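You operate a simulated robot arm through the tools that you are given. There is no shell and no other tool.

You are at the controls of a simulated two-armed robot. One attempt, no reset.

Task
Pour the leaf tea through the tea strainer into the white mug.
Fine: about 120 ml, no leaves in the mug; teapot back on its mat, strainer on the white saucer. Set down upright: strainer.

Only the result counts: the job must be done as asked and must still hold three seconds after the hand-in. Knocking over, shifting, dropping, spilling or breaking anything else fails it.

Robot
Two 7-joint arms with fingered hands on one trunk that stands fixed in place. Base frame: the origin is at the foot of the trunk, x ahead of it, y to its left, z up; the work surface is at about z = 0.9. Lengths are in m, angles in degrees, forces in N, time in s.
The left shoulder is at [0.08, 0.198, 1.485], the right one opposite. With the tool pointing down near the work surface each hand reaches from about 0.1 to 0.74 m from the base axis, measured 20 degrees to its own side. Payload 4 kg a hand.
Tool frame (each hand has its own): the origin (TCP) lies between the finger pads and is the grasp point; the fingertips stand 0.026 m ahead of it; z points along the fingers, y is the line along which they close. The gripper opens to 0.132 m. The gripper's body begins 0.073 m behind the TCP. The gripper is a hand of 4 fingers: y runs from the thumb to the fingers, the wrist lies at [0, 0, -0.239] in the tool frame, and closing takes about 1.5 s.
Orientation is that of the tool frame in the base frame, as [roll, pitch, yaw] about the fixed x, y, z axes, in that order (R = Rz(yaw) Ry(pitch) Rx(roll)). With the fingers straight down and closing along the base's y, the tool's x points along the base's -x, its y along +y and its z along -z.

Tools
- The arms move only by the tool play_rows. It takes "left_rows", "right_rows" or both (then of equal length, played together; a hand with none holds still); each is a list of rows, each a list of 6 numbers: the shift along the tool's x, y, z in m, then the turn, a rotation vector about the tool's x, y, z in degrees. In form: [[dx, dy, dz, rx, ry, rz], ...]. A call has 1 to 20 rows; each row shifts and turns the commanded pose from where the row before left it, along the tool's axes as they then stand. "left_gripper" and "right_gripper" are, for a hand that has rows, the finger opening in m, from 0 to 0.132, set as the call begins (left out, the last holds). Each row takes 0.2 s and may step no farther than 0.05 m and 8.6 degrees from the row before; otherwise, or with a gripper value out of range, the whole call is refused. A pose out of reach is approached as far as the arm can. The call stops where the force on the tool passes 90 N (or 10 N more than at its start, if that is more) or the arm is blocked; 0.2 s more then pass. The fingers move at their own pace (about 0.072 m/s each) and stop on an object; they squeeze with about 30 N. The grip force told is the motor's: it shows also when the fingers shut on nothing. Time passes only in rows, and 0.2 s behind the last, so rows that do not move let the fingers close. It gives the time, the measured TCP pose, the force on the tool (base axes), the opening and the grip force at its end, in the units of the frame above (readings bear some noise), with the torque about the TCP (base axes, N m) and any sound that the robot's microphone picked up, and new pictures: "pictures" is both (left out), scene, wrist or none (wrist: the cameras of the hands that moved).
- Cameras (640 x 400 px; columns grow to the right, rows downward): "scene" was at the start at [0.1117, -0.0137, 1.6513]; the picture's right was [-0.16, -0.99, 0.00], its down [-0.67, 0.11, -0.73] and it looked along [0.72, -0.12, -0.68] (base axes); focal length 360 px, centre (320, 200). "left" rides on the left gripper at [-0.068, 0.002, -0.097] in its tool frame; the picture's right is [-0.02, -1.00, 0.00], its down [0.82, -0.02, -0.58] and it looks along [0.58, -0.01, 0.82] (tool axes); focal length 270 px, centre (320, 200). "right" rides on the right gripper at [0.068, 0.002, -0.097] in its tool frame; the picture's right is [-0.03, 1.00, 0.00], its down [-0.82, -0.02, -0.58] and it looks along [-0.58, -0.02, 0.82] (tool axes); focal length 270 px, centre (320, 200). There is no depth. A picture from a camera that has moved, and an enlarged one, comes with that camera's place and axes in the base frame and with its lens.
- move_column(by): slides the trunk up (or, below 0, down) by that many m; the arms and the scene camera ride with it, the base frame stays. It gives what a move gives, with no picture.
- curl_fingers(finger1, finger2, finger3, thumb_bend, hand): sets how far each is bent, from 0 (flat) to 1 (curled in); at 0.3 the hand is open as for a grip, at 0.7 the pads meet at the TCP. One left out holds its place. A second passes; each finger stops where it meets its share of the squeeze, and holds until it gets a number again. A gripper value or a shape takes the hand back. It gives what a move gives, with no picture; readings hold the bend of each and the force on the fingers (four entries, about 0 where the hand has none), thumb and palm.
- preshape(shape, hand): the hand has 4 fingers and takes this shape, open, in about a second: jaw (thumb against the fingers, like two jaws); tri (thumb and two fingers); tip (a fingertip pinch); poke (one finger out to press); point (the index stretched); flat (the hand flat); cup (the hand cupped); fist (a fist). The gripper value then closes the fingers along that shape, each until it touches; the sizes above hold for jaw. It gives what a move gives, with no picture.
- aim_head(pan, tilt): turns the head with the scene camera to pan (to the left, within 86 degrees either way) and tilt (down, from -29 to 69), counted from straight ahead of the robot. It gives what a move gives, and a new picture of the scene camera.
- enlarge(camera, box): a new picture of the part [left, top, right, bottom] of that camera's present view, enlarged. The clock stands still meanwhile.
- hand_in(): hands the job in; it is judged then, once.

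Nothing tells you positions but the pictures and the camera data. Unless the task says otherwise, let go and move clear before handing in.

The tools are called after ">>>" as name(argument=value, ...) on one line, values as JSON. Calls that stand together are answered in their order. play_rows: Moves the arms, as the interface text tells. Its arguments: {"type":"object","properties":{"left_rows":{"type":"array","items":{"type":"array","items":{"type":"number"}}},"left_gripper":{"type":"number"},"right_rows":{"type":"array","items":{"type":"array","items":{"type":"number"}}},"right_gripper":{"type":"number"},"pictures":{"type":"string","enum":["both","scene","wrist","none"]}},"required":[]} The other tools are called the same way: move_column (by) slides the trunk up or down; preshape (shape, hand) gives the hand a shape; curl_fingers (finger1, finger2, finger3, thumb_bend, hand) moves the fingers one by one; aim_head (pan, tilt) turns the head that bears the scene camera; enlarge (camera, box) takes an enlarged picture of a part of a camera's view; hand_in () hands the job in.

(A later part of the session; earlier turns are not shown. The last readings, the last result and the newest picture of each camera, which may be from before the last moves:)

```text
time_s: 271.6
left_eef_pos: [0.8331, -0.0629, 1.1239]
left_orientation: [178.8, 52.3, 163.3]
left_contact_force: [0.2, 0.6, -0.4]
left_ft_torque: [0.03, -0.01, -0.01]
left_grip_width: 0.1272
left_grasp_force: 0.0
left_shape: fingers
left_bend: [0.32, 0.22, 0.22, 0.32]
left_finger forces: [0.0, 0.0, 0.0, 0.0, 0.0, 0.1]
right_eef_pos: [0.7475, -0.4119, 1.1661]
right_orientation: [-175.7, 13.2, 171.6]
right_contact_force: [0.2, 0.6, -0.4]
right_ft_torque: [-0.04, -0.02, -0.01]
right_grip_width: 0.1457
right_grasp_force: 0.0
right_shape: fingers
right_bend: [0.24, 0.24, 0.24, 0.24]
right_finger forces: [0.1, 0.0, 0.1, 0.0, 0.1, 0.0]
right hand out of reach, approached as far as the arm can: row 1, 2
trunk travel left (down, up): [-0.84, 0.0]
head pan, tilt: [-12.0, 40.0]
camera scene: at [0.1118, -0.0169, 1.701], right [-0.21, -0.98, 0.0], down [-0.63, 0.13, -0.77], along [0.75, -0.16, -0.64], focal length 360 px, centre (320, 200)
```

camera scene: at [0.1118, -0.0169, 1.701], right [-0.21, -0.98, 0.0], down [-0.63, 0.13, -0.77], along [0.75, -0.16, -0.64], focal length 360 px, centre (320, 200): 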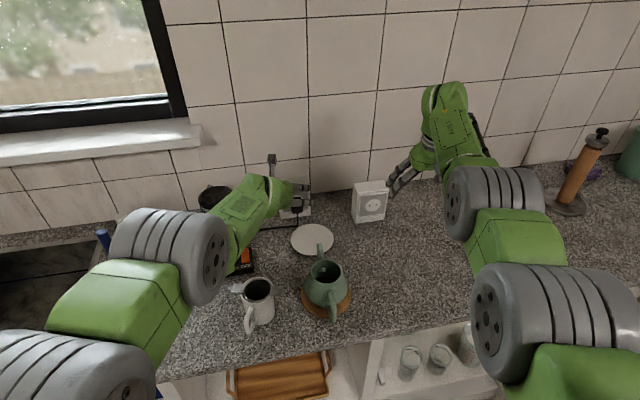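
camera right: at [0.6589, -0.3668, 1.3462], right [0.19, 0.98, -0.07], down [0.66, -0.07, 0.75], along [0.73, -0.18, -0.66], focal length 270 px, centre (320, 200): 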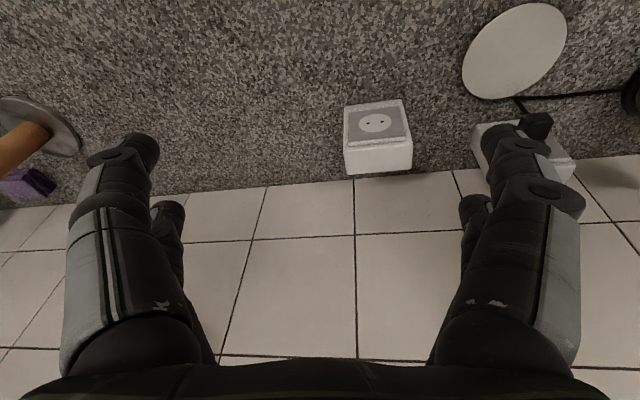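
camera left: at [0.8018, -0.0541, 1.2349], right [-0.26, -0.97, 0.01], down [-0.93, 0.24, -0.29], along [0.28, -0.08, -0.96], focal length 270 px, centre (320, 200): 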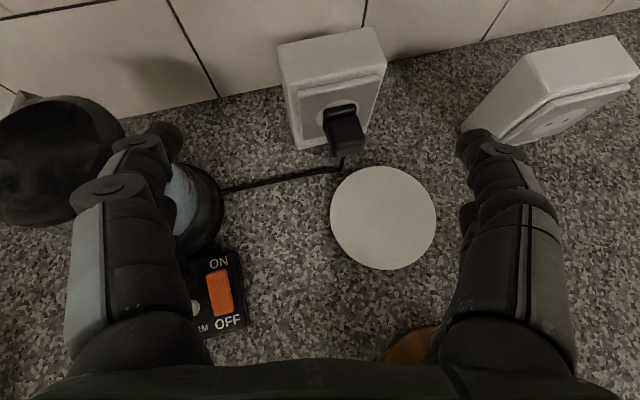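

>>> play_rows(right_rows=[[0.02, 0, -0.0045, 0, 0, 0], [0.029, 0, -0.0066, 0, 0, 0], [0.029, 0, -0.0066, 0, 0, 0], [0.029, 0, -0.0066, 0, 0, 0], [0, 0, 0, 0, 0, 0]], pictures="scene")

```text
time_s: 272.8
left_eef_pos: [0.8351, -0.0649, 1.1232]
left_orientation: [178.6, 52.1, 163.1]
left_contact_force: [0.5, 0.2, -0.7]
left_ft_torque: [-0.01, 0.02, -0.02]
left_grip_width: 0.1271
left_grasp_force: 0.1
left_shape: fingers
left_bend: [0.32, 0.22, 0.22, 0.32]
left_finger forces: [0.1, 0.0, 0.0, 0.0, 0.0, 0.1]
right_eef_pos: [0.6389, -0.3936, 1.1627]
right_orientation: [-175.7, 13.1, 171.6]
right_contact_force: [-0.2, -0.2, 0.3]
right_ft_torque: [-0.03, 0.01, -0.01]
right_grip_width: 0.1456
right_grasp_force: 0.1
right_shape: fingers
right_bend: [0.24, 0.24, 0.24, 0.24]
right_finger forces: [0.0, 0.0, 0.1, 0.0, 0.0, 0.0]
trunk travel left (down, up): [-0.84, 0.0]
head pan, tilt: [-12.0, 40.0]
camera scene: at [0.1136, -0.0184, 1.7008], right [-0.21, -0.98, 0.0], down [-0.63, 0.13, -0.77], along [0.75, -0.16, -0.64], focal length 360 px, centre (320, 200)
```

scene: 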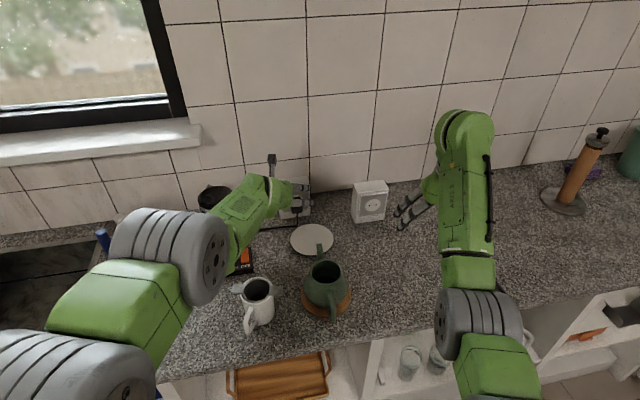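

Pushing outward made the solver switch to a natural elbow posture, and the right arm is free again. I'll do the same with the left arm, then retract it.

>>> play_rows(left_rows=[[-0.0185, 0, 0.0236, 0, 0, 0], [-0.0185, 0, 0.0236, 0, 0, 0], [0, 0, 0, 0, 0, 0], [0.0185, 0, -0.0236, 0, 0, 0], [0.0185, 0, -0.0236, 0, 0, 0], [0.0185, 0, -0.0236, 0, 0, 0], [0.0185, 0, -0.0236, 0, 0, 0], [0, 0, 0, 0, 0, 0]], pictures="scene")

```text
time_s: 274.6
left_eef_pos: [0.8274, -0.0679, 1.1059]
left_orientation: [178.7, 52.1, 163.2]
left_contact_force: [0.0, -0.3, 0.2]
left_ft_torque: [0.02, -0.02, 0.01]
left_grip_width: 0.127
left_grasp_force: 0.0
left_shape: fingers
left_bend: [0.32, 0.22, 0.22, 0.32]
left_finger forces: [0.0, 0.0, 0.0, 0.0, 0.0, 0.1]
left hand out of reach, approached as far as the arm can: row 1, 2, 4, 5, 6, 7
right_eef_pos: [0.6393, -0.3943, 1.1625]
right_orientation: [-175.8, 13.1, 171.6]
right_contact_force: [0.0, -0.8, 0.5]
right_ft_torque: [0.01, 0.02, 0.01]
right_grip_width: 0.1455
right_grasp_force: 0.1
right_shape: fingers
right_bend: [0.24, 0.24, 0.24, 0.24]
right_finger forces: [0.0, 0.0, 0.0, 0.1, 0.1, 0.0]
trunk travel left (down, up): [-0.84, 0.0]
head pan, tilt: [-12.0, 40.0]
camera scene: at [0.1129, -0.0181, 1.7009], right [-0.21, -0.98, 0.0], down [-0.63, 0.13, -0.77], along [0.75, -0.16, -0.64], focal length 360 px, centre (320, 200)
```

scene: 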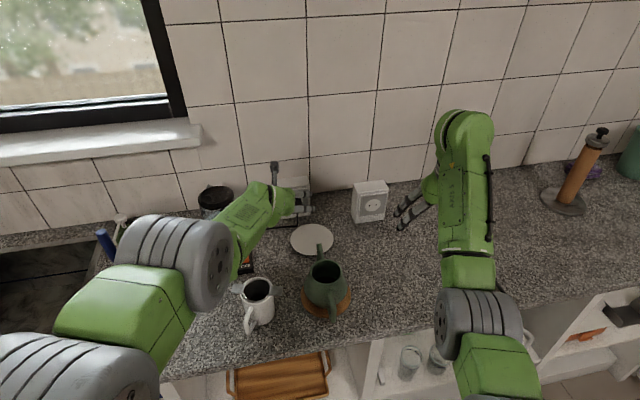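

>>> play_rows(left_rows=[[-0.0236, 0, -0.0185, 0, 0, 0], [-0.0236, 0, -0.0185, 0, 0, 0], [-0.0236, 0, -0.0185, 0, 0, 0], [-0.0236, 0, -0.0185, 0, 0, 0], [0, 0, 0, 0, 8, 0], [0, 0, 0, 0, 8, 0], [0, 0, 0, 0, 8, 0], [0, 0, 0, 0, 8, 0], [0, 0, 0, 0, 0, 0]], pictures="none")

```text
time_s: 276.6
left_eef_pos: [0.7638, -0.058, 1.2268]
left_orientation: [179.3, 20.0, 163.9]
left_contact_force: [0.1, -0.1, -0.4]
left_ft_torque: [-0.01, 0.02, 0.04]
left_grip_width: 0.1271
left_grasp_force: 0.0
left_shape: fingers
left_bend: [0.32, 0.22, 0.22, 0.32]
left_finger forces: [0.0, 0.0, 0.0, 0.0, 0.0, 0.0]
left hand out of reach, approached as far as the arm can: row 1, 2, 3, 4, 5, 6, 7, 8
right_eef_pos: [0.6413, -0.394, 1.1617]
right_orientation: [-175.8, 12.9, 171.8]
right_contact_force: [-0.7, 0.5, -0.2]
right_ft_torque: [-0.01, 0.05, 0.0]
right_grip_width: 0.1451
right_grasp_force: 0.1
right_shape: fingers
right_bend: [0.24, 0.24, 0.24, 0.24]
right_finger forces: [0.0, 0.0, 0.1, 0.1, 0.1, 0.0]
trunk travel left (down, up): [-0.84, 0.0]
head pan, tilt: [-12.0, 40.0]
```

>>> play_rows(left_rows=[[-0.0282, 0, 0.0103, 0, 0, 0], [-0.0282, 0, 0.0103, 0, 0, 0], [0, 0, 0, 0, 0, 0], [0.019, 0, -0.007, 0, 0, 0], [0.0282, 0, -0.0103, 0, 0, 0], [0.0282, 0, -0.0103, 0, 0, 0], [0, 0, 0, 0, 0, 0]], pictures="scene")

```text
time_s: 278.2
left_eef_pos: [0.7446, -0.0557, 1.2294]
left_orientation: [179.1, 20.0, 163.9]
left_contact_force: [-0.8, 0.6, 0.3]
left_ft_torque: [0.02, -0.01, 0.0]
left_grip_width: 0.1272
left_grasp_force: 0.1
left_shape: fingers
left_bend: [0.32, 0.22, 0.22, 0.32]
left_finger forces: [0.0, 0.1, 0.1, 0.0, 0.0, 0.1]
left hand out of reach, approached as far as the arm can: row 1, 2, 4, 5, 6
right_eef_pos: [0.6402, -0.3928, 1.1626]
right_orientation: [-175.8, 13.1, 171.7]
right_contact_force: [-0.5, -0.7, -0.5]
right_ft_torque: [0.0, -0.01, 0.02]
right_grip_width: 0.1458
right_grasp_force: 0.1
right_shape: fingers
right_bend: [0.24, 0.24, 0.24, 0.24]
right_finger forces: [0.0, 0.0, 0.1, 0.0, 0.0, 0.0]
trunk travel left (down, up): [-0.84, 0.0]
head pan, tilt: [-12.0, 40.0]
camera scene: at [0.1132, -0.018, 1.7008], right [-0.21, -0.98, 0.0], down [-0.63, 0.13, -0.77], along [0.75, -0.16, -0.64], focal length 360 px, centre (320, 200)
```

scene: 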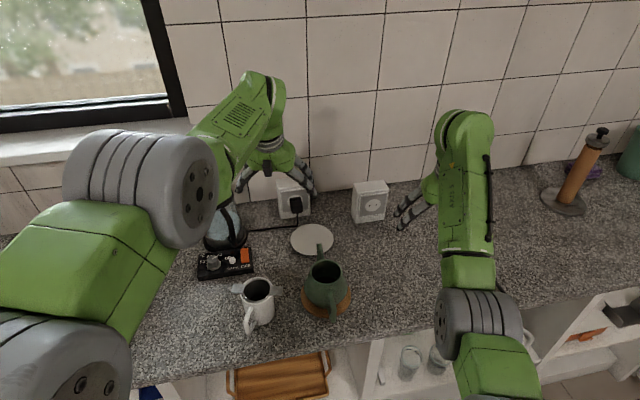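

The left arm can still slide sideways, so I'll park it far left over the sink area. The right arm will handle the strainer.

>>> play_rows(left_rows=[[0, 0.04, 0, 0, 0, 0], [0, 0.04, 0, 0, 0, 0], [0, 0.04, 0, 0, 0, 0], [0, 0.04, 0, 0, 0, 0], [0, 0.04, 0, 0, 0, 0], [0, 0.04, 0, 0, 0, 0], [0, 0.04, 0, 0, 0, 0], [0.01, 0.04, 0, 0, 0, 0], [0.01, 0.04, 0, 0, 0, 0], [0.01, 0.04, 0, 0, 0, 0], [0.01, 0.04, 0, 0, 0, 0], [0.01, 0.04, 0, 0, 0, 0], [0, 0, 0, 0, 0, 0]])

```text
time_s: 281.0
left_eef_pos: [0.772, 0.3878, 1.2184]
left_orientation: [179.1, 20.2, 163.8]
left_contact_force: [-0.4, -0.1, -0.2]
left_ft_torque: [0.0, -0.01, 0.02]
left_grip_width: 0.1269
left_grasp_force: 0.0
left_shape: fingers
left_bend: [0.32, 0.22, 0.22, 0.32]
left_finger forces: [0.0, 0.0, 0.0, 0.0, 0.1, 0.1]
left hand out of reach, approached as far as the arm can: row 1, 6, 7, 8, 9, 10, 11, 12
right_eef_pos: [0.64, -0.3936, 1.1624]
right_orientation: [-175.7, 13.1, 171.5]
right_contact_force: [-0.5, 0.0, 0.1]
right_ft_torque: [-0.03, 0.05, 0.0]
right_grip_width: 0.1454
right_grasp_force: 0.1
right_shape: fingers
right_bend: [0.24, 0.24, 0.24, 0.24]
right_finger forces: [0.0, 0.1, 0.1, 0.0, 0.0, 0.0]
trunk travel left (down, up): [-0.84, 0.0]
head pan, tilt: [-12.0, 40.0]
camera scene: at [0.1131, -0.0183, 1.7008], right [-0.21, -0.98, 0.0], down [-0.63, 0.13, -0.77], along [0.75, -0.16, -0.64], focal length 360 px, centre (320, 200)
camera left: at [0.8012, 0.3809, 1.3326], right [-0.25, -0.97, -0.01], down [-0.94, 0.24, 0.26], along [-0.25, 0.07, -0.97], focal length 270 px, centre (320, 200)
```

scene: 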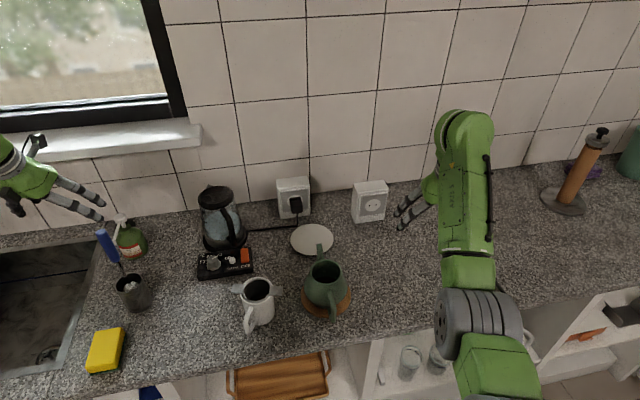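
left: 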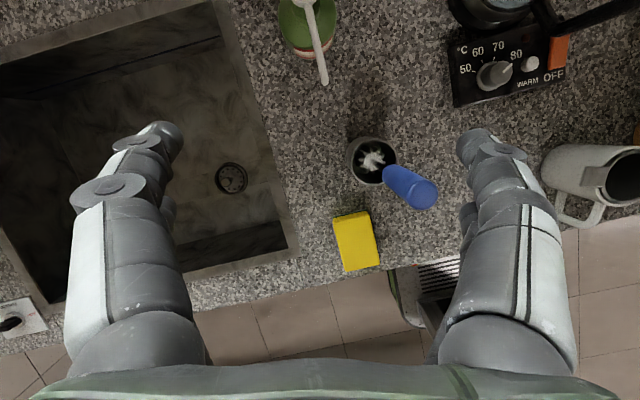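

The brush stands right below one left finger, so I'll shift the left hand further over the sink and try to free its elbow there too.

>>> play_rows(left_rows=[[0.02, 0.04, 0, 0, 0, 0], [0.02, 0.04, 0, 0, 0, 0], [0.02, 0.04, 0, 0, 0, 0], [-0.03, 0, 0.01, 0, 0, 0], [-0.03, 0, 0.01, 0, 0, 0], [-0.03, 0, 0.01, 0, 0, 0], [0, 0, 0, 0, 0, 0], [0.025, 0, -0.009, 0, 0, 0], [0.025, 0, -0.009, 0, 0, 0], [0.025, 0, -0.009, 0, 0, 0], [0, 0, 0, 0, 0, 0]])

```text
time_s: 283.4
left_eef_pos: [0.7005, 0.492, 1.1948]
left_orientation: [179.2, 20.0, 164.2]
left_contact_force: [-0.6, -0.4, -0.1]
left_ft_torque: [-0.01, -0.02, 0.02]
left_grip_width: 0.1268
left_grasp_force: 0.0
left_shape: fingers
left_bend: [0.32, 0.22, 0.22, 0.32]
left_finger forces: [0.0, 0.0, 0.0, 0.0, 0.0, 0.0]
left hand out of reach, approached as far as the arm can: row 1, 2, 3, 4, 5, 6, 9, 10
right_eef_pos: [0.6403, -0.3929, 1.1624]
right_orientation: [-175.8, 13.1, 171.6]
right_contact_force: [0.1, -0.3, 0.0]
right_ft_torque: [0.02, 0.01, 0.03]
right_grip_width: 0.1453
right_grasp_force: 0.0
right_shape: fingers
right_bend: [0.24, 0.24, 0.24, 0.24]
right_finger forces: [0.0, 0.1, 0.0, 0.0, 0.0, 0.0]
trunk travel left (down, up): [-0.84, 0.0]
head pan, tilt: [-12.0, 40.0]
camera scene: at [0.1138, -0.0181, 1.7008], right [-0.21, -0.98, 0.0], down [-0.63, 0.13, -0.77], along [0.75, -0.16, -0.64], focal length 360 px, centre (320, 200)
camera left: at [0.7308, 0.4848, 1.3087], right [-0.25, -0.97, 0.0], down [-0.94, 0.24, 0.26], along [-0.25, 0.07, -0.97], focal length 270 px, centre (320, 200)
```

scene: 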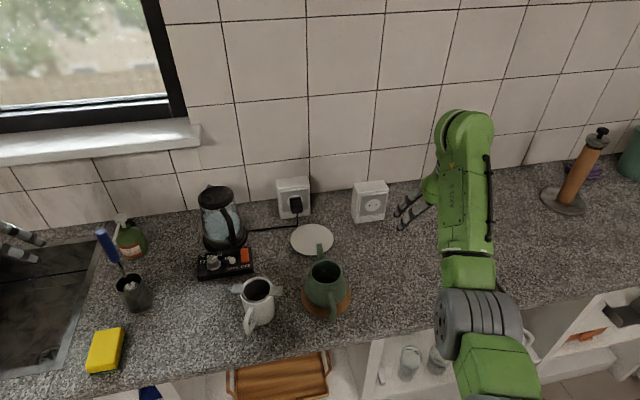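
left: 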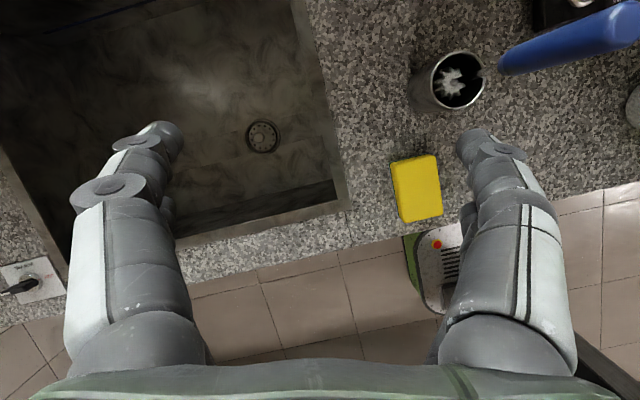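

>>> play_rows(left_rows=[[-0.005, 0.02, -0.025, 0, 0, 0], [-0.005, 0.02, -0.025, 0, 0, 0], [-0.005, 0.02, -0.025, 0, 0, 0], [0, 0, 0, 0, 0, 0]], right_rows=[[-0.005, 0, -0.025, 0, 0, 0], [-0.005, 0, -0.025, 0, 0, 0], [-0.005, 0, -0.025, 0, 0, 0], [0, 0, 0, 0, 0, 0]], pictures="none")

>>> move_column(by=-0.1)

```text
time_s: 284.4
left_eef_pos: [0.6935, 0.5359, 1.263]
left_orientation: [179.1, 20.1, 163.9]
left_contact_force: [0.8, 0.2, -0.1]
left_ft_torque: [0.03, 0.02, -0.01]
left_grip_width: 0.1266
left_grasp_force: 0.0
left_shape: fingers
left_bend: [0.32, 0.22, 0.22, 0.32]
left_finger forces: [0.1, 0.1, 0.0, 0.1, 0.0, 0.0]
left hand out of reach, approached as far as the arm can: row 3
right_eef_pos: [0.6379, -0.3881, 1.2389]
right_orientation: [-175.7, 13.1, 171.7]
right_contact_force: [-0.2, -0.1, 0.7]
right_ft_torque: [-0.03, 0.04, 0.02]
right_grip_width: 0.1453
right_grasp_force: 0.1
right_shape: fingers
right_bend: [0.24, 0.24, 0.24, 0.24]
right_finger forces: [0.0, 0.0, 0.0, 0.0, 0.1, 0.1]
trunk travel left (down, up): [-0.84, 0.0]
head pan, tilt: [-12.0, 40.0]
```

```text
time_s: 285.8
left_eef_pos: [0.6928, 0.5355, 1.163]
left_orientation: [179.2, 20.1, 163.9]
left_contact_force: [-0.5, 0.2, -0.3]
left_ft_torque: [0.03, 0.01, 0.03]
left_grip_width: 0.1267
left_grasp_force: 0.0
left_shape: fingers
left_bend: [0.32, 0.22, 0.22, 0.32]
left_finger forces: [0.0, 0.0, 0.0, 0.0, 0.0, 0.1]
right_eef_pos: [0.6378, -0.3881, 1.1383]
right_orientation: [-175.7, 13.2, 171.6]
right_contact_force: [-0.4, -0.1, -0.3]
right_ft_torque: [0.01, 0.0, -0.01]
right_grip_width: 0.1454
right_grasp_force: 0.0
right_shape: fingers
right_bend: [0.24, 0.24, 0.24, 0.24]
right_finger forces: [0.1, 0.0, 0.1, 0.1, 0.1, 0.0]
trunk travel left (down, up): [-0.74, 0.1]
head pan, tilt: [-12.0, 40.0]
```

>>> move_column(by=-0.1)

>>> play_rows(right_rows=[[-0.01, 0, -0.02, 0, -6, 0], [-0.01, 0, -0.02, 0, -6, 0], [-0.01, 0, -0.01, 0, -6, 0], [-0.01, 0, -0.01, 0, -6, 0], [-0.01, 0, 0, 0, -6, 0], [-0.01, 0, 0, 0, -6, 0], [0, 0, 0, 0, 0, 0]])

```text
time_s: 287.1
left_eef_pos: [0.6938, 0.5353, 1.0621]
left_orientation: [179.1, 20.1, 164.0]
left_contact_force: [-0.4, 0.8, -0.1]
left_ft_torque: [0.01, 0.01, 0.01]
left_grip_width: 0.1268
left_grasp_force: 0.0
left_shape: fingers
left_bend: [0.32, 0.22, 0.22, 0.32]
left_finger forces: [0.0, 0.0, 0.0, 0.0, 0.0, 0.1]
right_eef_pos: [0.638, -0.3889, 1.0383]
right_orientation: [-175.7, 13.1, 171.6]
right_contact_force: [-0.2, -0.1, 0.1]
right_ft_torque: [0.02, 0.0, 0.03]
right_grip_width: 0.1457
right_grasp_force: 0.0
right_shape: fingers
right_bend: [0.24, 0.24, 0.24, 0.24]
right_finger forces: [0.0, 0.1, 0.1, 0.0, 0.0, 0.0]
trunk travel left (down, up): [-0.64, 0.2]
head pan, tilt: [-12.0, 40.0]
```

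```text
time_s: 288.7
left_eef_pos: [0.6926, 0.5348, 1.0628]
left_orientation: [179.2, 20.0, 164.0]
left_contact_force: [0.1, 0.2, 0.0]
left_ft_torque: [0.0, 0.0, 0.01]
left_grip_width: 0.1266
left_grasp_force: 0.1
left_shape: fingers
left_bend: [0.32, 0.22, 0.22, 0.32]
left_finger forces: [0.0, 0.1, 0.1, 0.0, 0.0, 0.0]
right_eef_pos: [0.6706, -0.3865, 1.1213]
right_orientation: [-173.6, 49.1, 175.5]
right_contact_force: [0.0, -0.1, -0.7]
right_ft_torque: [-0.02, 0.01, 0.01]
right_grip_width: 0.1456
right_grasp_force: 0.1
right_shape: fingers
right_bend: [0.24, 0.24, 0.24, 0.24]
right_finger forces: [0.1, 0.1, 0.0, 0.0, 0.0, 0.0]
trunk travel left (down, up): [-0.64, 0.2]
head pan, tilt: [-12.0, 40.0]
camera scene: at [0.1132, -0.0178, 1.5008], right [-0.21, -0.98, 0.0], down [-0.63, 0.13, -0.77], along [0.75, -0.16, -0.64], focal length 360 px, centre (320, 200)
camera right: at [0.5565, -0.3663, 1.1325], right [0.18, 0.98, -0.05], down [0.1, 0.04, 0.99], along [0.98, -0.18, -0.09], focal length 270 px, centre (320, 200)
```

scene: 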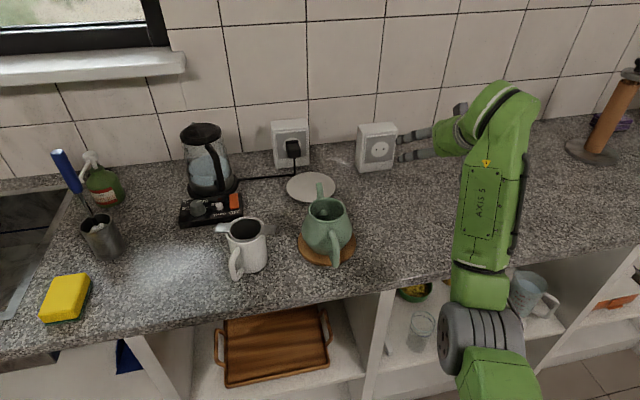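
right: 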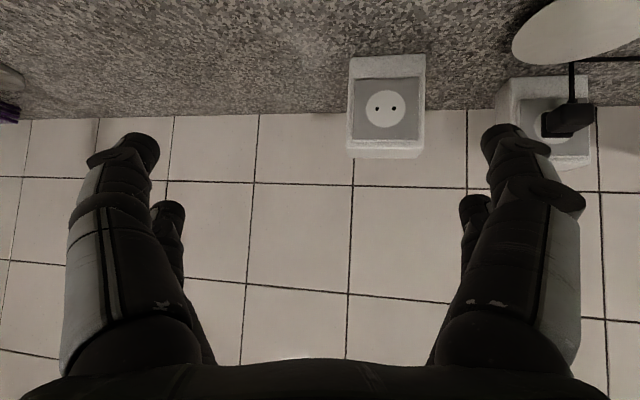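

The right arm is free with the trunk at -0.2 m. I'll set its orientation (37° pitch, heading -16.5° to match the tabs) and carry it, high above the teapot, to hover over the strainer.

>>> play_rows(right_rows=[[0, 0, 0, 1.47, -1.73, 3.86], [0, 0, 0, 1.47, -1.73, 3.86], [0.0069, 0.0348, -0.0092, 0, 0, 0], [0.0069, 0.0348, -0.0092, 0, 0, 0], [0.0069, 0.0348, -0.0092, 0, 0, 0], [0.0069, 0.0348, -0.0092, 0, 0, 0], [0.0069, 0.0348, -0.0092, 0, 0, 0], [0.0069, 0.0348, -0.0092, 0, 0, 0], [0, 0, 0, 0, 0, 0]])

```text
time_s: 290.7
left_eef_pos: [0.6928, 0.5353, 1.0621]
left_orientation: [179.1, 20.1, 163.9]
left_contact_force: [0.0, 0.1, 0.2]
left_ft_torque: [0.02, -0.01, 0.04]
left_grip_width: 0.1265
left_grasp_force: 0.1
left_shape: fingers
left_bend: [0.32, 0.22, 0.22, 0.32]
left_finger forces: [0.0, 0.0, 0.0, 0.0, 0.0, 0.1]
right_eef_pos: [0.663, -0.1673, 1.1214]
right_orientation: [-179.9, 52.9, 163.4]
right_contact_force: [0.2, 0.1, 0.5]
right_ft_torque: [-0.03, -0.01, 0.02]
right_grip_width: 0.1454
right_grasp_force: 0.1
right_shape: fingers
right_bend: [0.24, 0.24, 0.24, 0.24]
right_finger forces: [0.0, 0.0, 0.0, 0.0, 0.0, 0.0]
trunk travel left (down, up): [-0.64, 0.2]
head pan, tilt: [-12.0, 40.0]
camera scene: at [0.1133, -0.0182, 1.5008], right [-0.21, -0.98, 0.0], down [-0.63, 0.13, -0.77], along [0.75, -0.16, -0.64], focal length 360 px, centre (320, 200)
camera right: at [0.5519, -0.1339, 1.1242], right [0.3, 0.95, 0.02], down [0.03, -0.03, 1.0], along [0.95, -0.3, -0.03], focal length 270 px, centre (320, 200)
```

scene: 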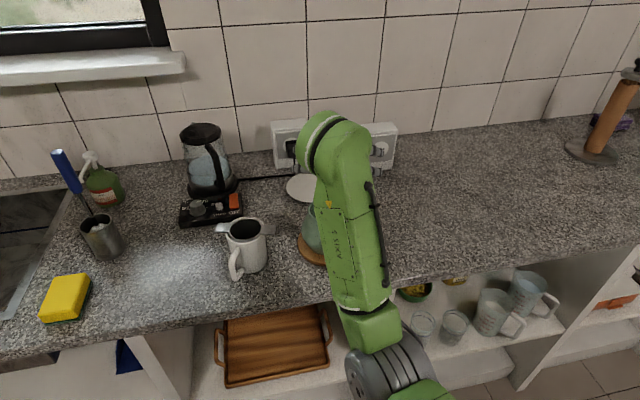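
right: 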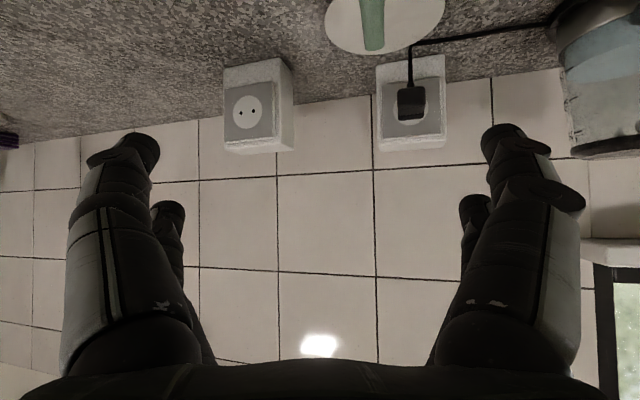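

Orientation is right and the arm is in a natural posture. Before picking, I'll test the saucer reach with the empty hand at heading 0°.

>>> play_rows(right_rows=[[0, 0, 0, -6.6, 0, -4.95], [0, 0, 0, -6.6, 0, -4.95], [-0.0085, 0.0027, 0.0364, 0, 0, 0], [-0.0085, 0.0027, 0.0364, 0, 0, 0], [-0.0085, 0.0027, 0.0364, 0, 0, 0], [-0.0085, 0.0027, 0.0364, 0, 0, 0], [-0.0085, 0.0027, 0.0364, 0, 0, 0], [-0.0085, 0.0027, 0.0364, 0, 0, 0], [0, 0, 0, 0, 0, 0]])

>>> enlarge(camera="right", box=[140, 0, 500, 225])

```text
time_s: 292.7
left_eef_pos: [0.6926, 0.5345, 1.0622]
left_orientation: [179.1, 20.1, 164.0]
left_contact_force: [-0.5, 0.2, -0.1]
left_ft_torque: [0.02, -0.02, 0.01]
left_grip_width: 0.1266
left_grasp_force: 0.0
left_shape: fingers
left_bend: [0.32, 0.22, 0.22, 0.32]
left_finger forces: [0.0, 0.0, 0.1, 0.1, 0.0, 0.0]
right_eef_pos: [0.8651, -0.1512, 1.0294]
right_orientation: [-180.0, 52.9, 180.0]
right_contact_force: [0.0, -0.1, 0.5]
right_ft_torque: [0.03, 0.01, -0.01]
right_grip_width: 0.1456
right_grasp_force: 0.1
right_shape: fingers
right_bend: [0.24, 0.24, 0.24, 0.24]
right_finger forces: [0.0, 0.0, 0.0, 0.1, 0.1, 0.0]
trunk travel left (down, up): [-0.64, 0.2]
head pan, tilt: [-12.0, 40.0]
camera scene: at [0.1127, -0.0179, 1.5009], right [-0.21, -0.98, 0.0], down [-0.63, 0.13, -0.77], along [0.75, -0.16, -0.64], focal length 360 px, centre (320, 200)
camera right: at [0.7491, -0.1505, 1.0332], right [0.01, 1.0, 0.02], down [0.03, -0.02, 1.0], along [1.0, -0.01, -0.03], focal length 270 px, centre (320, 200)
```

scene: 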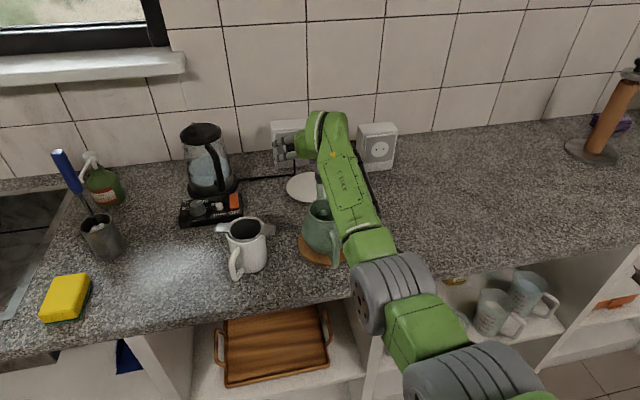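
right: 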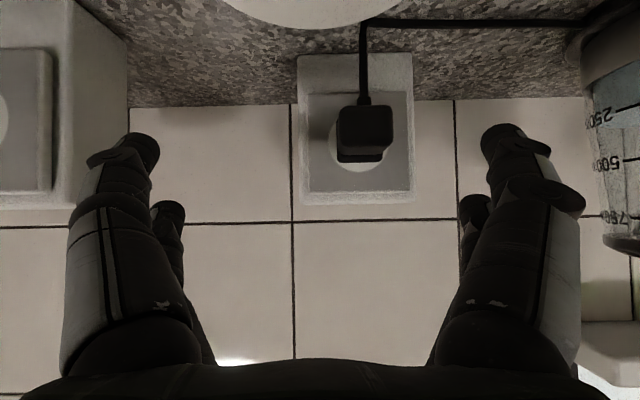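

```text
1.78 times, centred on (320, 112) of right
camera zoom: at [0.7491, -0.1505, 1.0332], right [0.01, 1.0, 0.02], down [0.03, -0.02, 1.0], along [1.0, -0.01, -0.03], focal length 480 px, centre (320, 356)
```

zoom: 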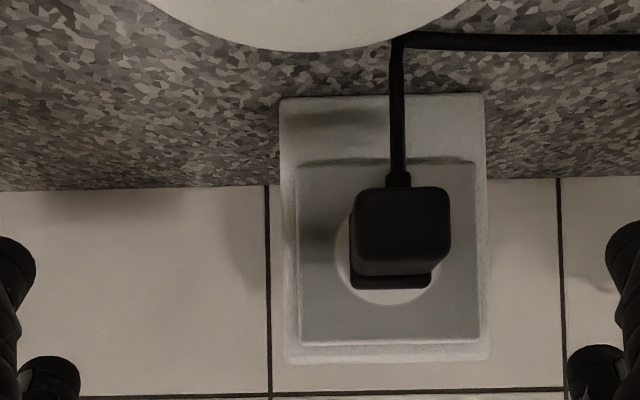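

The saucer pose is reachable without trouble. I'll reverse out, turn back to the tab heading and go to hover over the strainer.

>>> play_rows(right_rows=[[0.0085, -0.0027, -0.0364, 0, 0, 0], [0.0085, -0.0027, -0.0364, 0, 0, 0], [0.0085, -0.0027, -0.0364, 0, 0, 0], [0.0085, -0.0027, -0.0364, 0, 0, 0], [0.0085, -0.0027, -0.0364, 0, 0, 0], [0.0085, -0.0027, -0.0364, 0, 0, 0], [0, 0, 0, 6.6, 0, 4.95], [0, 0, 0, 6.6, 0, 4.95], [0.0064, 0.0348, -0.0085, 0, 0, 0], [0.0064, 0.0348, -0.0085, 0, 0, 0], [0.0064, 0.0348, -0.0085, 0, 0, 0], [0.0064, 0.0348, -0.0085, 0, 0, 0], [0.0064, 0.0348, -0.0085, 0, 0, 0], [0, 0, 0, 0, 0, 0]])

>>> enlarge(camera="scene", box=[170, 150, 370, 300])

```text
time_s: 295.7
left_eef_pos: [0.6924, 0.5359, 1.063]
left_orientation: [179.1, 20.1, 163.9]
left_contact_force: [0.7, 0.2, -0.2]
left_ft_torque: [0.03, 0.0, 0.03]
left_grip_width: 0.1267
left_grasp_force: 0.1
left_shape: fingers
left_bend: [0.32, 0.22, 0.22, 0.32]
left_finger forces: [0.1, 0.0, 0.0, 0.1, 0.0, 0.0]
right_eef_pos: [0.6642, 0.0148, 1.1219]
right_orientation: [-180.0, 52.9, 163.5]
right_contact_force: [-0.3, 0.2, -0.5]
right_ft_torque: [0.0, -0.02, 0.03]
right_grip_width: 0.1453
right_grasp_force: 0.0
right_shape: fingers
right_bend: [0.24, 0.24, 0.24, 0.24]
right_finger forces: [0.0, 0.0, 0.1, 0.0, 0.0, 0.0]
trunk travel left (down, up): [-0.64, 0.2]
head pan, tilt: [-12.0, 40.0]
camera scene: at [0.1134, -0.0183, 1.5008], right [-0.21, -0.98, 0.0], down [-0.63, 0.13, -0.77], along [0.75, -0.16, -0.64], focal length 360 px, centre (320, 200)
camera right: at [0.5515, 0.0485, 1.1256], right [0.3, 0.95, 0.02], down [0.03, -0.03, 1.0], along [0.95, -0.3, -0.03], focal length 270 px, centre (320, 200)
```

scene: 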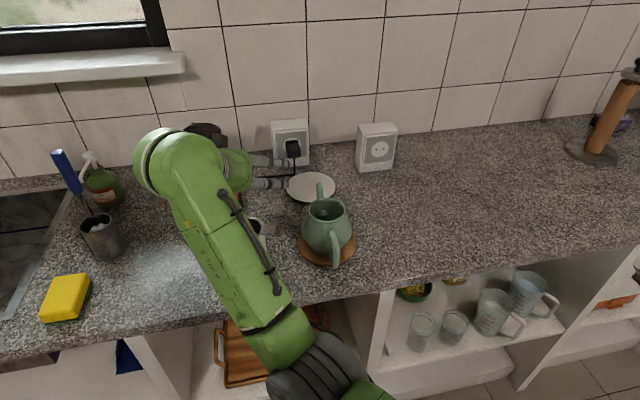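
right: 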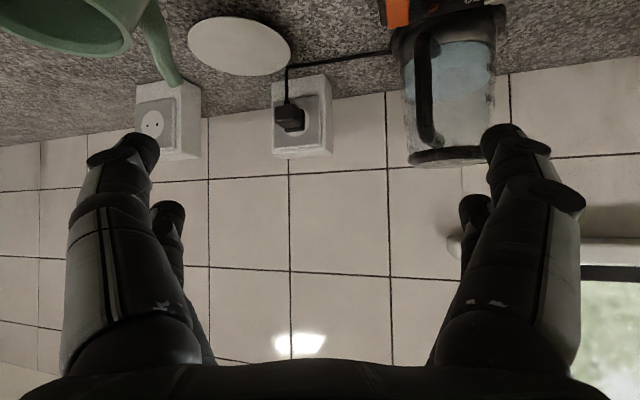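

```text
2.67 times, centred on (270, 225) of scene
camera zoom: at [0.1134, -0.0183, 1.5008], right [-0.21, -0.98, 0.0], down [-0.63, 0.13, -0.77], along [0.75, -0.16, -0.64], focal length 960 px, centre (453, 133)
```

zoom: 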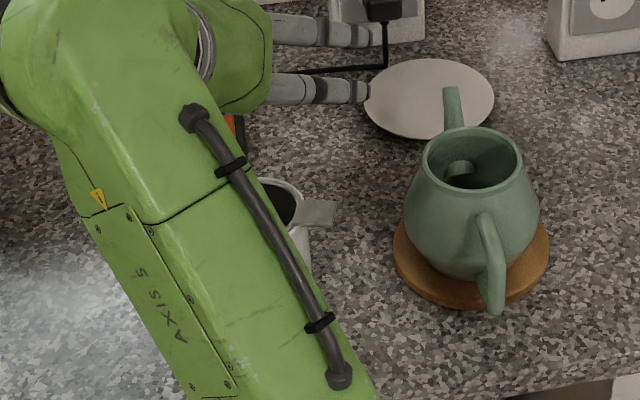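

>>> curl_fingers(hand="right", finger1=0.22, thumb_bend=0.22, finger2=0.28, finger3=0.28)

>>> play_rows(right_rows=[[0.0198, 0.0007, 0.0108, 0, 0, 0], [0.0198, 0.0007, 0.0108, 0, 0, 0], [0.0197, 0.0006, 0.0109, 0, 0, 0], [0, 0, 0, 0, 0, 0]], pictures="wrist")

>>> enlarge(camera="right", box=[120, 0, 520, 225])

```text
time_s: 296.7
left_eef_pos: [0.6917, 0.5366, 1.0626]
left_orientation: [179.2, 20.1, 164.0]
left_contact_force: [0.0, 0.5, 0.5]
left_ft_torque: [-0.02, -0.03, 0.01]
left_grip_width: 0.1269
left_grasp_force: 0.2
left_shape: fingers
left_bend: [0.32, 0.22, 0.22, 0.32]
left_finger forces: [0.0, 0.0, 0.1, 0.0, 0.1, 0.0]
right_eef_pos: [0.6632, 0.0143, 1.1214]
right_orientation: [-179.9, 52.9, 163.5]
right_contact_force: [0.0, 1.0, 0.0]
right_ft_torque: [0.01, -0.01, 0.0]
right_grip_width: 0.1493
right_grasp_force: 0.2
right_shape: fingers
right_bend: [0.22, 0.28, 0.28, 0.22]
right_finger forces: [0.0, 0.0, 0.0, 0.0, 0.0, 0.0]
trunk travel left (down, up): [-0.64, 0.2]
head pan, tilt: [-12.0, 40.0]
```

```text
time_s: 297.7
left_eef_pos: [0.6931, 0.5357, 1.0627]
left_orientation: [179.2, 20.1, 164.1]
left_contact_force: [-0.2, 0.0, 0.2]
left_ft_torque: [0.01, -0.02, 0.0]
left_grip_width: 0.1267
left_grasp_force: 0.0
left_shape: fingers
left_bend: [0.32, 0.22, 0.22, 0.32]
left_finger forces: [0.0, 0.1, 0.0, 0.0, 0.0, 0.0]
right_eef_pos: [0.6543, 0.0186, 1.0554]
right_orientation: [-179.9, 52.9, 163.6]
right_contact_force: [0.1, -1.3, -0.1]
right_ft_torque: [0.03, -0.01, 0.03]
right_grip_width: 0.149
right_grasp_force: 0.1
right_shape: fingers
right_bend: [0.22, 0.28, 0.28, 0.22]
right_finger forces: [0.0, 0.0, 0.0, 0.2, 0.0, 0.0]
trunk travel left (down, up): [-0.64, 0.2]
head pan, tilt: [-12.0, 40.0]
camera right: at [0.5424, 0.0531, 1.0583], right [0.3, 0.95, 0.02], down [0.02, -0.03, 1.0], along [0.95, -0.3, -0.03], focal length 270 px, centre (320, 200)
```

right: 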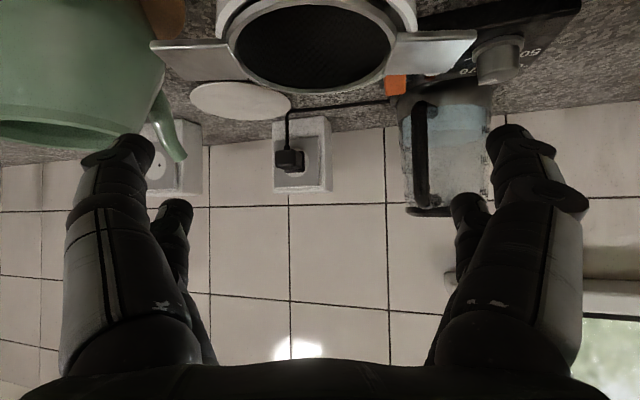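

```text
1.60 times, centred on (320, 112) of right
camera zoom: at [0.5424, 0.0531, 1.0583], right [0.3, 0.95, 0.02], down [0.02, -0.03, 1.0], along [0.95, -0.3, -0.03], focal length 432 px, centre (320, 340)
```

zoom: 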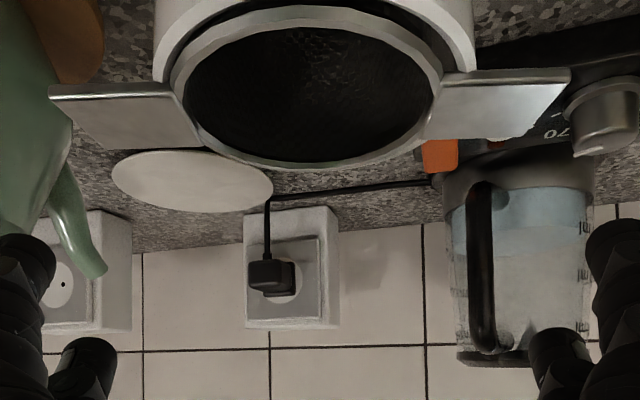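

The strainer is in view and nicely aligned. I'll approach about 60% of the remaining distance and re-measure.

>>> play_rows(right_rows=[[0.01, 0, 0.006, 0, 0, 0], [0.01, 0, 0.006, 0, 0, 0], [0, 0, 0, 0, 0, 0]], pictures="none")

>>> enlarge(camera="right", box=[120, 0, 520, 225])

```text
time_s: 298.5
left_eef_pos: [0.6926, 0.5349, 1.063]
left_orientation: [179.2, 20.1, 164.1]
left_contact_force: [-0.1, 0.0, 0.3]
left_ft_torque: [-0.03, 0.01, -0.01]
left_grip_width: 0.1267
left_grasp_force: 0.0
left_shape: fingers
left_bend: [0.32, 0.22, 0.22, 0.32]
left_finger forces: [0.0, 0.0, 0.0, 0.0, 0.0, 0.0]
right_eef_pos: [0.651, 0.0209, 1.0314]
right_orientation: [-179.9, 52.9, 163.6]
right_contact_force: [0.4, 0.8, 0.3]
right_ft_torque: [0.03, -0.01, 0.0]
right_grip_width: 0.1492
right_grasp_force: 0.1
right_shape: fingers
right_bend: [0.22, 0.28, 0.28, 0.22]
right_finger forces: [0.1, 0.0, 0.0, 0.0, 0.1, 0.0]
trunk travel left (down, up): [-0.64, 0.2]
head pan, tilt: [-12.0, 40.0]
```

```text
1.60 times, centred on (320, 112) of right
camera zoom: at [0.5402, 0.0549, 1.0349], right [0.3, 0.95, 0.02], down [0.02, -0.03, 1.0], along [0.95, -0.3, -0.03], focal length 432 px, centre (320, 340)
```

zoom: 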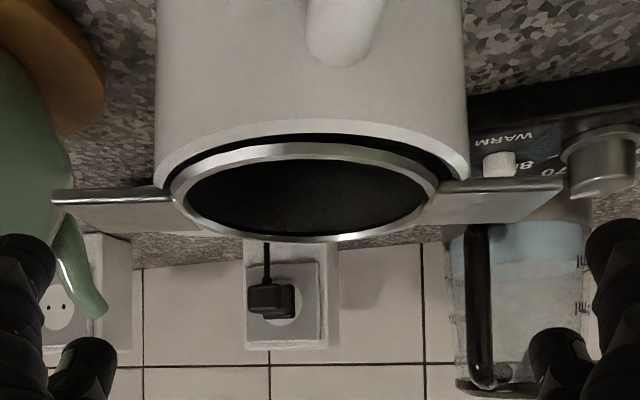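

>>> play_rows(right_rows=[[0.006, -0.0018, 0.002, 0, 0, 0], [0.005, -0.0018, 0.002, 0, 0, 0], [0, 0, 0, 0, 0, 0]], pictures="none")

>>> enlarge(camera="right", box=[120, 40, 520, 265])

```text
time_s: 299.3
left_eef_pos: [0.6933, 0.5366, 1.0631]
left_orientation: [179.2, 20.1, 164.0]
left_contact_force: [0.4, -0.3, 0.2]
left_ft_torque: [0.01, 0.02, 0.04]
left_grip_width: 0.1268
left_grasp_force: 0.1
left_shape: fingers
left_bend: [0.32, 0.22, 0.22, 0.32]
left_finger forces: [0.1, 0.1, 0.0, 0.0, 0.1, 0.0]
right_eef_pos: [0.6457, 0.0194, 1.0204]
right_orientation: [-179.9, 52.9, 163.6]
right_contact_force: [-0.2, 0.3, -0.6]
right_ft_torque: [-0.01, 0.01, 0.02]
right_grip_width: 0.1493
right_grasp_force: 0.1
right_shape: fingers
right_bend: [0.22, 0.28, 0.28, 0.22]
right_finger forces: [0.1, 0.0, 0.0, 0.0, 0.1, 0.0]
trunk travel left (down, up): [-0.64, 0.2]
head pan, tilt: [-12.0, 40.0]
```

```text
1.60 times, centred on (320, 152) of right
camera zoom: at [0.5352, 0.0524, 1.0236], right [0.3, 0.95, 0.02], down [0.03, -0.03, 1.0], along [0.95, -0.3, -0.03], focal length 432 px, centre (320, 276)
```

zoom: 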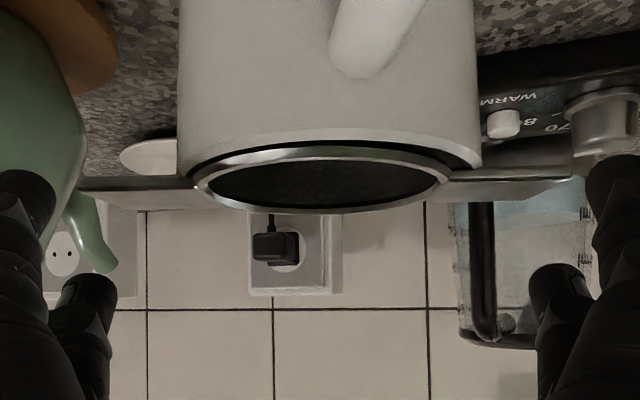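

Nearly there: the tabs are between thumb and finger 1. Final small adjustment: 7.5 mm along tool x and 4 mm back.

>>> play_rows(right_rows=[[0.004, 0.0005, -0.002, 0, 0, 0], [0.0035, 0.0005, -0.002, 0, 0, 0], [0, 0, 0, 0, 0, 0]], pictures="none")

>>> enlarge(camera="right", box=[120, 40, 520, 265])

>>> curl_fingers(hand="right", finger1=0.32, thumb_bend=0.32)

>>> enlarge(camera="right", box=[120, 40, 520, 265])

```text
time_s: 300.1
left_eef_pos: [0.6937, 0.5351, 1.0624]
left_orientation: [179.2, 20.1, 163.9]
left_contact_force: [0.0, 0.0, 0.2]
left_ft_torque: [-0.03, -0.01, 0.03]
left_grip_width: 0.1265
left_grasp_force: 0.1
left_shape: fingers
left_bend: [0.32, 0.22, 0.22, 0.32]
left_finger forces: [0.0, 0.0, 0.0, 0.0, 0.1, 0.1]
right_eef_pos: [0.6388, 0.0216, 1.0173]
right_orientation: [-179.9, 53.0, 163.6]
right_contact_force: [-0.2, 0.7, 0.8]
right_ft_torque: [0.03, 0.01, 0.02]
right_grip_width: 0.1492
right_grasp_force: 0.1
right_shape: fingers
right_bend: [0.22, 0.28, 0.28, 0.22]
right_finger forces: [0.0, 0.0, 0.0, 0.1, 0.1, 0.1]
trunk travel left (down, up): [-0.64, 0.2]
head pan, tilt: [-12.0, 40.0]
```

```text
1.60 times, centred on (320, 152) of right
camera zoom: at [0.5276, 0.0564, 1.0206], right [0.3, 0.95, 0.02], down [0.02, -0.03, 1.0], along [0.95, -0.3, -0.03], focal length 432 px, centre (320, 276)
```

zoom: 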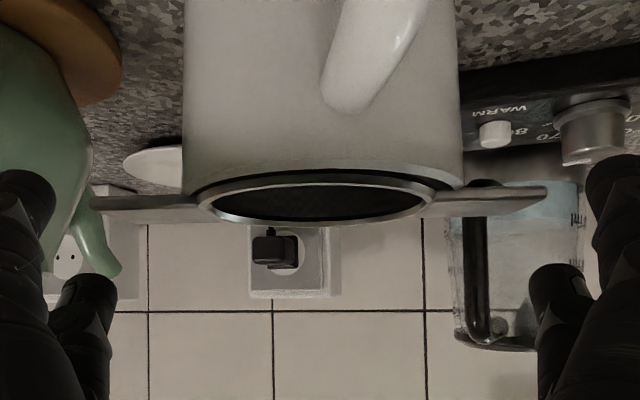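

```text
time_s: 301.1
left_eef_pos: [0.6925, 0.5352, 1.0632]
left_orientation: [179.1, 20.1, 164.0]
left_contact_force: [1.0, 0.5, -0.9]
left_ft_torque: [-0.01, -0.01, 0.0]
left_grip_width: 0.1268
left_grasp_force: 0.1
left_shape: fingers
left_bend: [0.32, 0.22, 0.22, 0.32]
left_finger forces: [0.0, 0.0, 0.1, 0.1, 0.1, 0.0]
right_eef_pos: [0.6394, 0.0215, 1.0183]
right_orientation: [-179.9, 53.0, 163.6]
right_contact_force: [0.3, 0.3, 0.3]
right_ft_torque: [0.04, 0.0, -0.02]
right_grip_width: 0.127
right_grasp_force: 0.0
right_shape: fingers
right_bend: [0.32, 0.28, 0.28, 0.32]
right_finger forces: [0.0, 0.0, 0.0, 0.1, 0.0, 0.0]
trunk travel left (down, up): [-0.64, 0.2]
head pan, tilt: [-12.0, 40.0]
```

```text
1.60 times, centred on (320, 152) of right
camera zoom: at [0.5275, 0.0564, 1.0206], right [0.3, 0.95, 0.02], down [0.02, -0.03, 1.0], along [0.95, -0.3, -0.03], focal length 432 px, centre (320, 276)
```

zoom: 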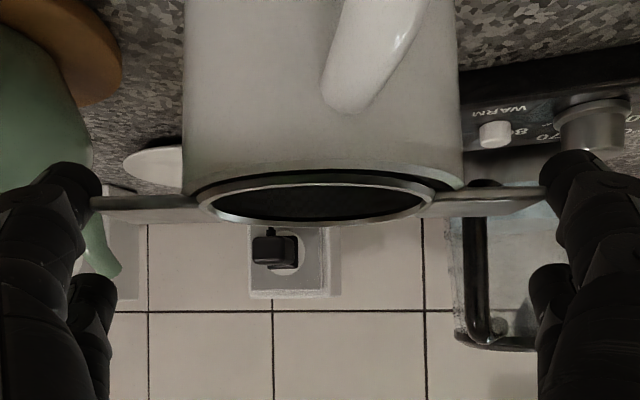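

The strainer is centred in the grip at tool (0.019, 0, 0.0045). Closing symmetrically in steps.

>>> curl_fingers(hand="right", finger1=0.36, thumb_bend=0.36)

>>> enlarge(camera="right", box=[120, 40, 520, 265])

>>> curl_fingers(hand="right", finger1=0.42, thumb_bend=0.42)

>>> curl_fingers(hand="right", finger1=0.47, thumb_bend=0.47)

>>> enlarge(camera="right", box=[120, 40, 520, 265])

```text
time_s: 302.1
left_eef_pos: [0.6922, 0.5364, 1.063]
left_orientation: [179.3, 20.1, 164.0]
left_contact_force: [-0.2, -0.9, -0.9]
left_ft_torque: [0.03, 0.02, 0.02]
left_grip_width: 0.1267
left_grasp_force: 0.1
left_shape: fingers
left_bend: [0.32, 0.22, 0.22, 0.32]
left_finger forces: [0.0, 0.0, 0.0, 0.0, 0.0, 0.0]
right_eef_pos: [0.6393, 0.0222, 1.0169]
right_orientation: [-179.9, 52.8, 163.6]
right_contact_force: [-0.5, -0.2, 0.8]
right_ft_torque: [-0.02, 0.0, -0.02]
right_grip_width: 0.1201
right_grasp_force: 2.0
right_shape: fingers
right_bend: [0.34, 0.28, 0.28, 0.35]
right_finger forces: [2.1, 0.1, 0.0, 0.0, 2.2, 0.0]
trunk travel left (down, up): [-0.64, 0.2]
head pan, tilt: [-12.0, 40.0]
```

```text
1.60 times, centred on (320, 152) of right
camera zoom: at [0.5275, 0.0564, 1.0206], right [0.3, 0.95, 0.02], down [0.02, -0.03, 1.0], along [0.95, -0.3, -0.03], focal length 432 px, centre (320, 276)
```

zoom: 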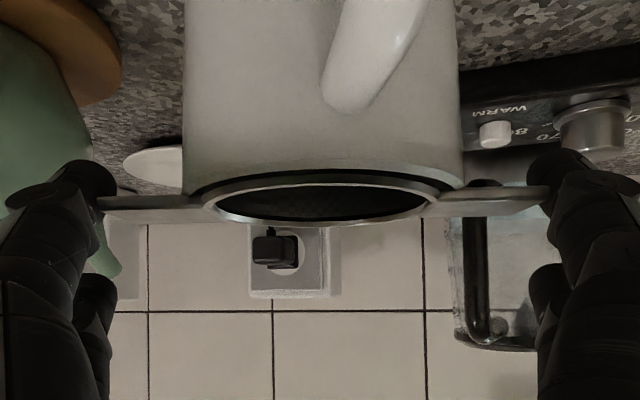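

```text
time_s: 303.1
left_eef_pos: [0.6922, 0.536, 1.0632]
left_orientation: [179.2, 20.2, 164.0]
left_contact_force: [0.7, 0.7, 0.7]
left_ft_torque: [0.0, -0.02, 0.0]
left_grip_width: 0.1267
left_grasp_force: 0.2
left_shape: fingers
left_bend: [0.32, 0.22, 0.22, 0.32]
left_finger forces: [0.1, 0.1, 0.0, 0.1, 0.0, 0.0]
right_eef_pos: [0.639, 0.0222, 1.0184]
right_orientation: [-179.8, 52.9, 163.7]
right_contact_force: [0.3, 0.6, 0.1]
right_ft_torque: [-0.06, 0.02, 0.01]
right_grip_width: 0.1179
right_grasp_force: 8.3
right_shape: fingers
right_bend: [0.34, 0.28, 0.28, 0.38]
right_finger forces: [8.3, 0.0, 0.1, 0.1, 8.5, 0.0]
trunk travel left (down, up): [-0.64, 0.2]
head pan, tilt: [-12.0, 40.0]
```

```text
time_s: 304.1
left_eef_pos: [0.6934, 0.535, 1.0629]
left_orientation: [179.1, 20.1, 163.8]
left_contact_force: [0.2, -0.9, 0.8]
left_ft_torque: [0.02, 0.05, -0.01]
left_grip_width: 0.1266
left_grasp_force: 0.1
left_shape: fingers
left_bend: [0.32, 0.22, 0.22, 0.32]
left_finger forces: [0.0, 0.1, 0.0, 0.1, 0.0, 0.0]
right_eef_pos: [0.6395, 0.0228, 1.0179]
right_orientation: [-179.9, 52.9, 163.7]
right_contact_force: [1.7, -0.9, 1.4]
right_ft_torque: [-0.07, -0.01, -0.02]
right_grip_width: 0.1175
right_grasp_force: 12.2
right_shape: fingers
right_bend: [0.33, 0.28, 0.28, 0.41]
right_finger forces: [11.9, 0.0, 0.0, 0.0, 13.1, 0.0]
trunk travel left (down, up): [-0.64, 0.2]
head pan, tilt: [-12.0, 40.0]
```

```text
1.60 times, centred on (320, 152) of right
camera zoom: at [0.5275, 0.0562, 1.0207], right [0.3, 0.95, 0.02], down [0.02, -0.03, 1.0], along [0.95, -0.3, -0.03], focal length 432 px, centre (320, 276)
```

zoom: 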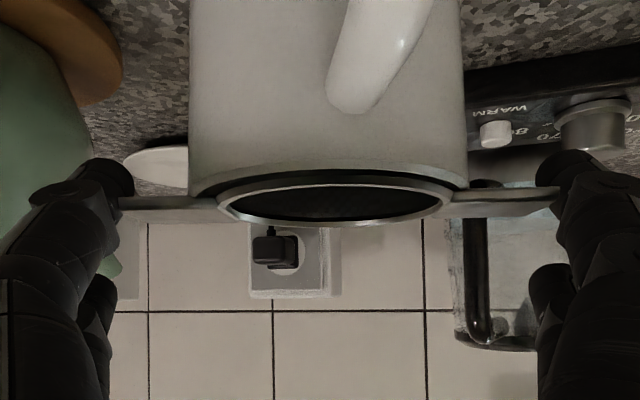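

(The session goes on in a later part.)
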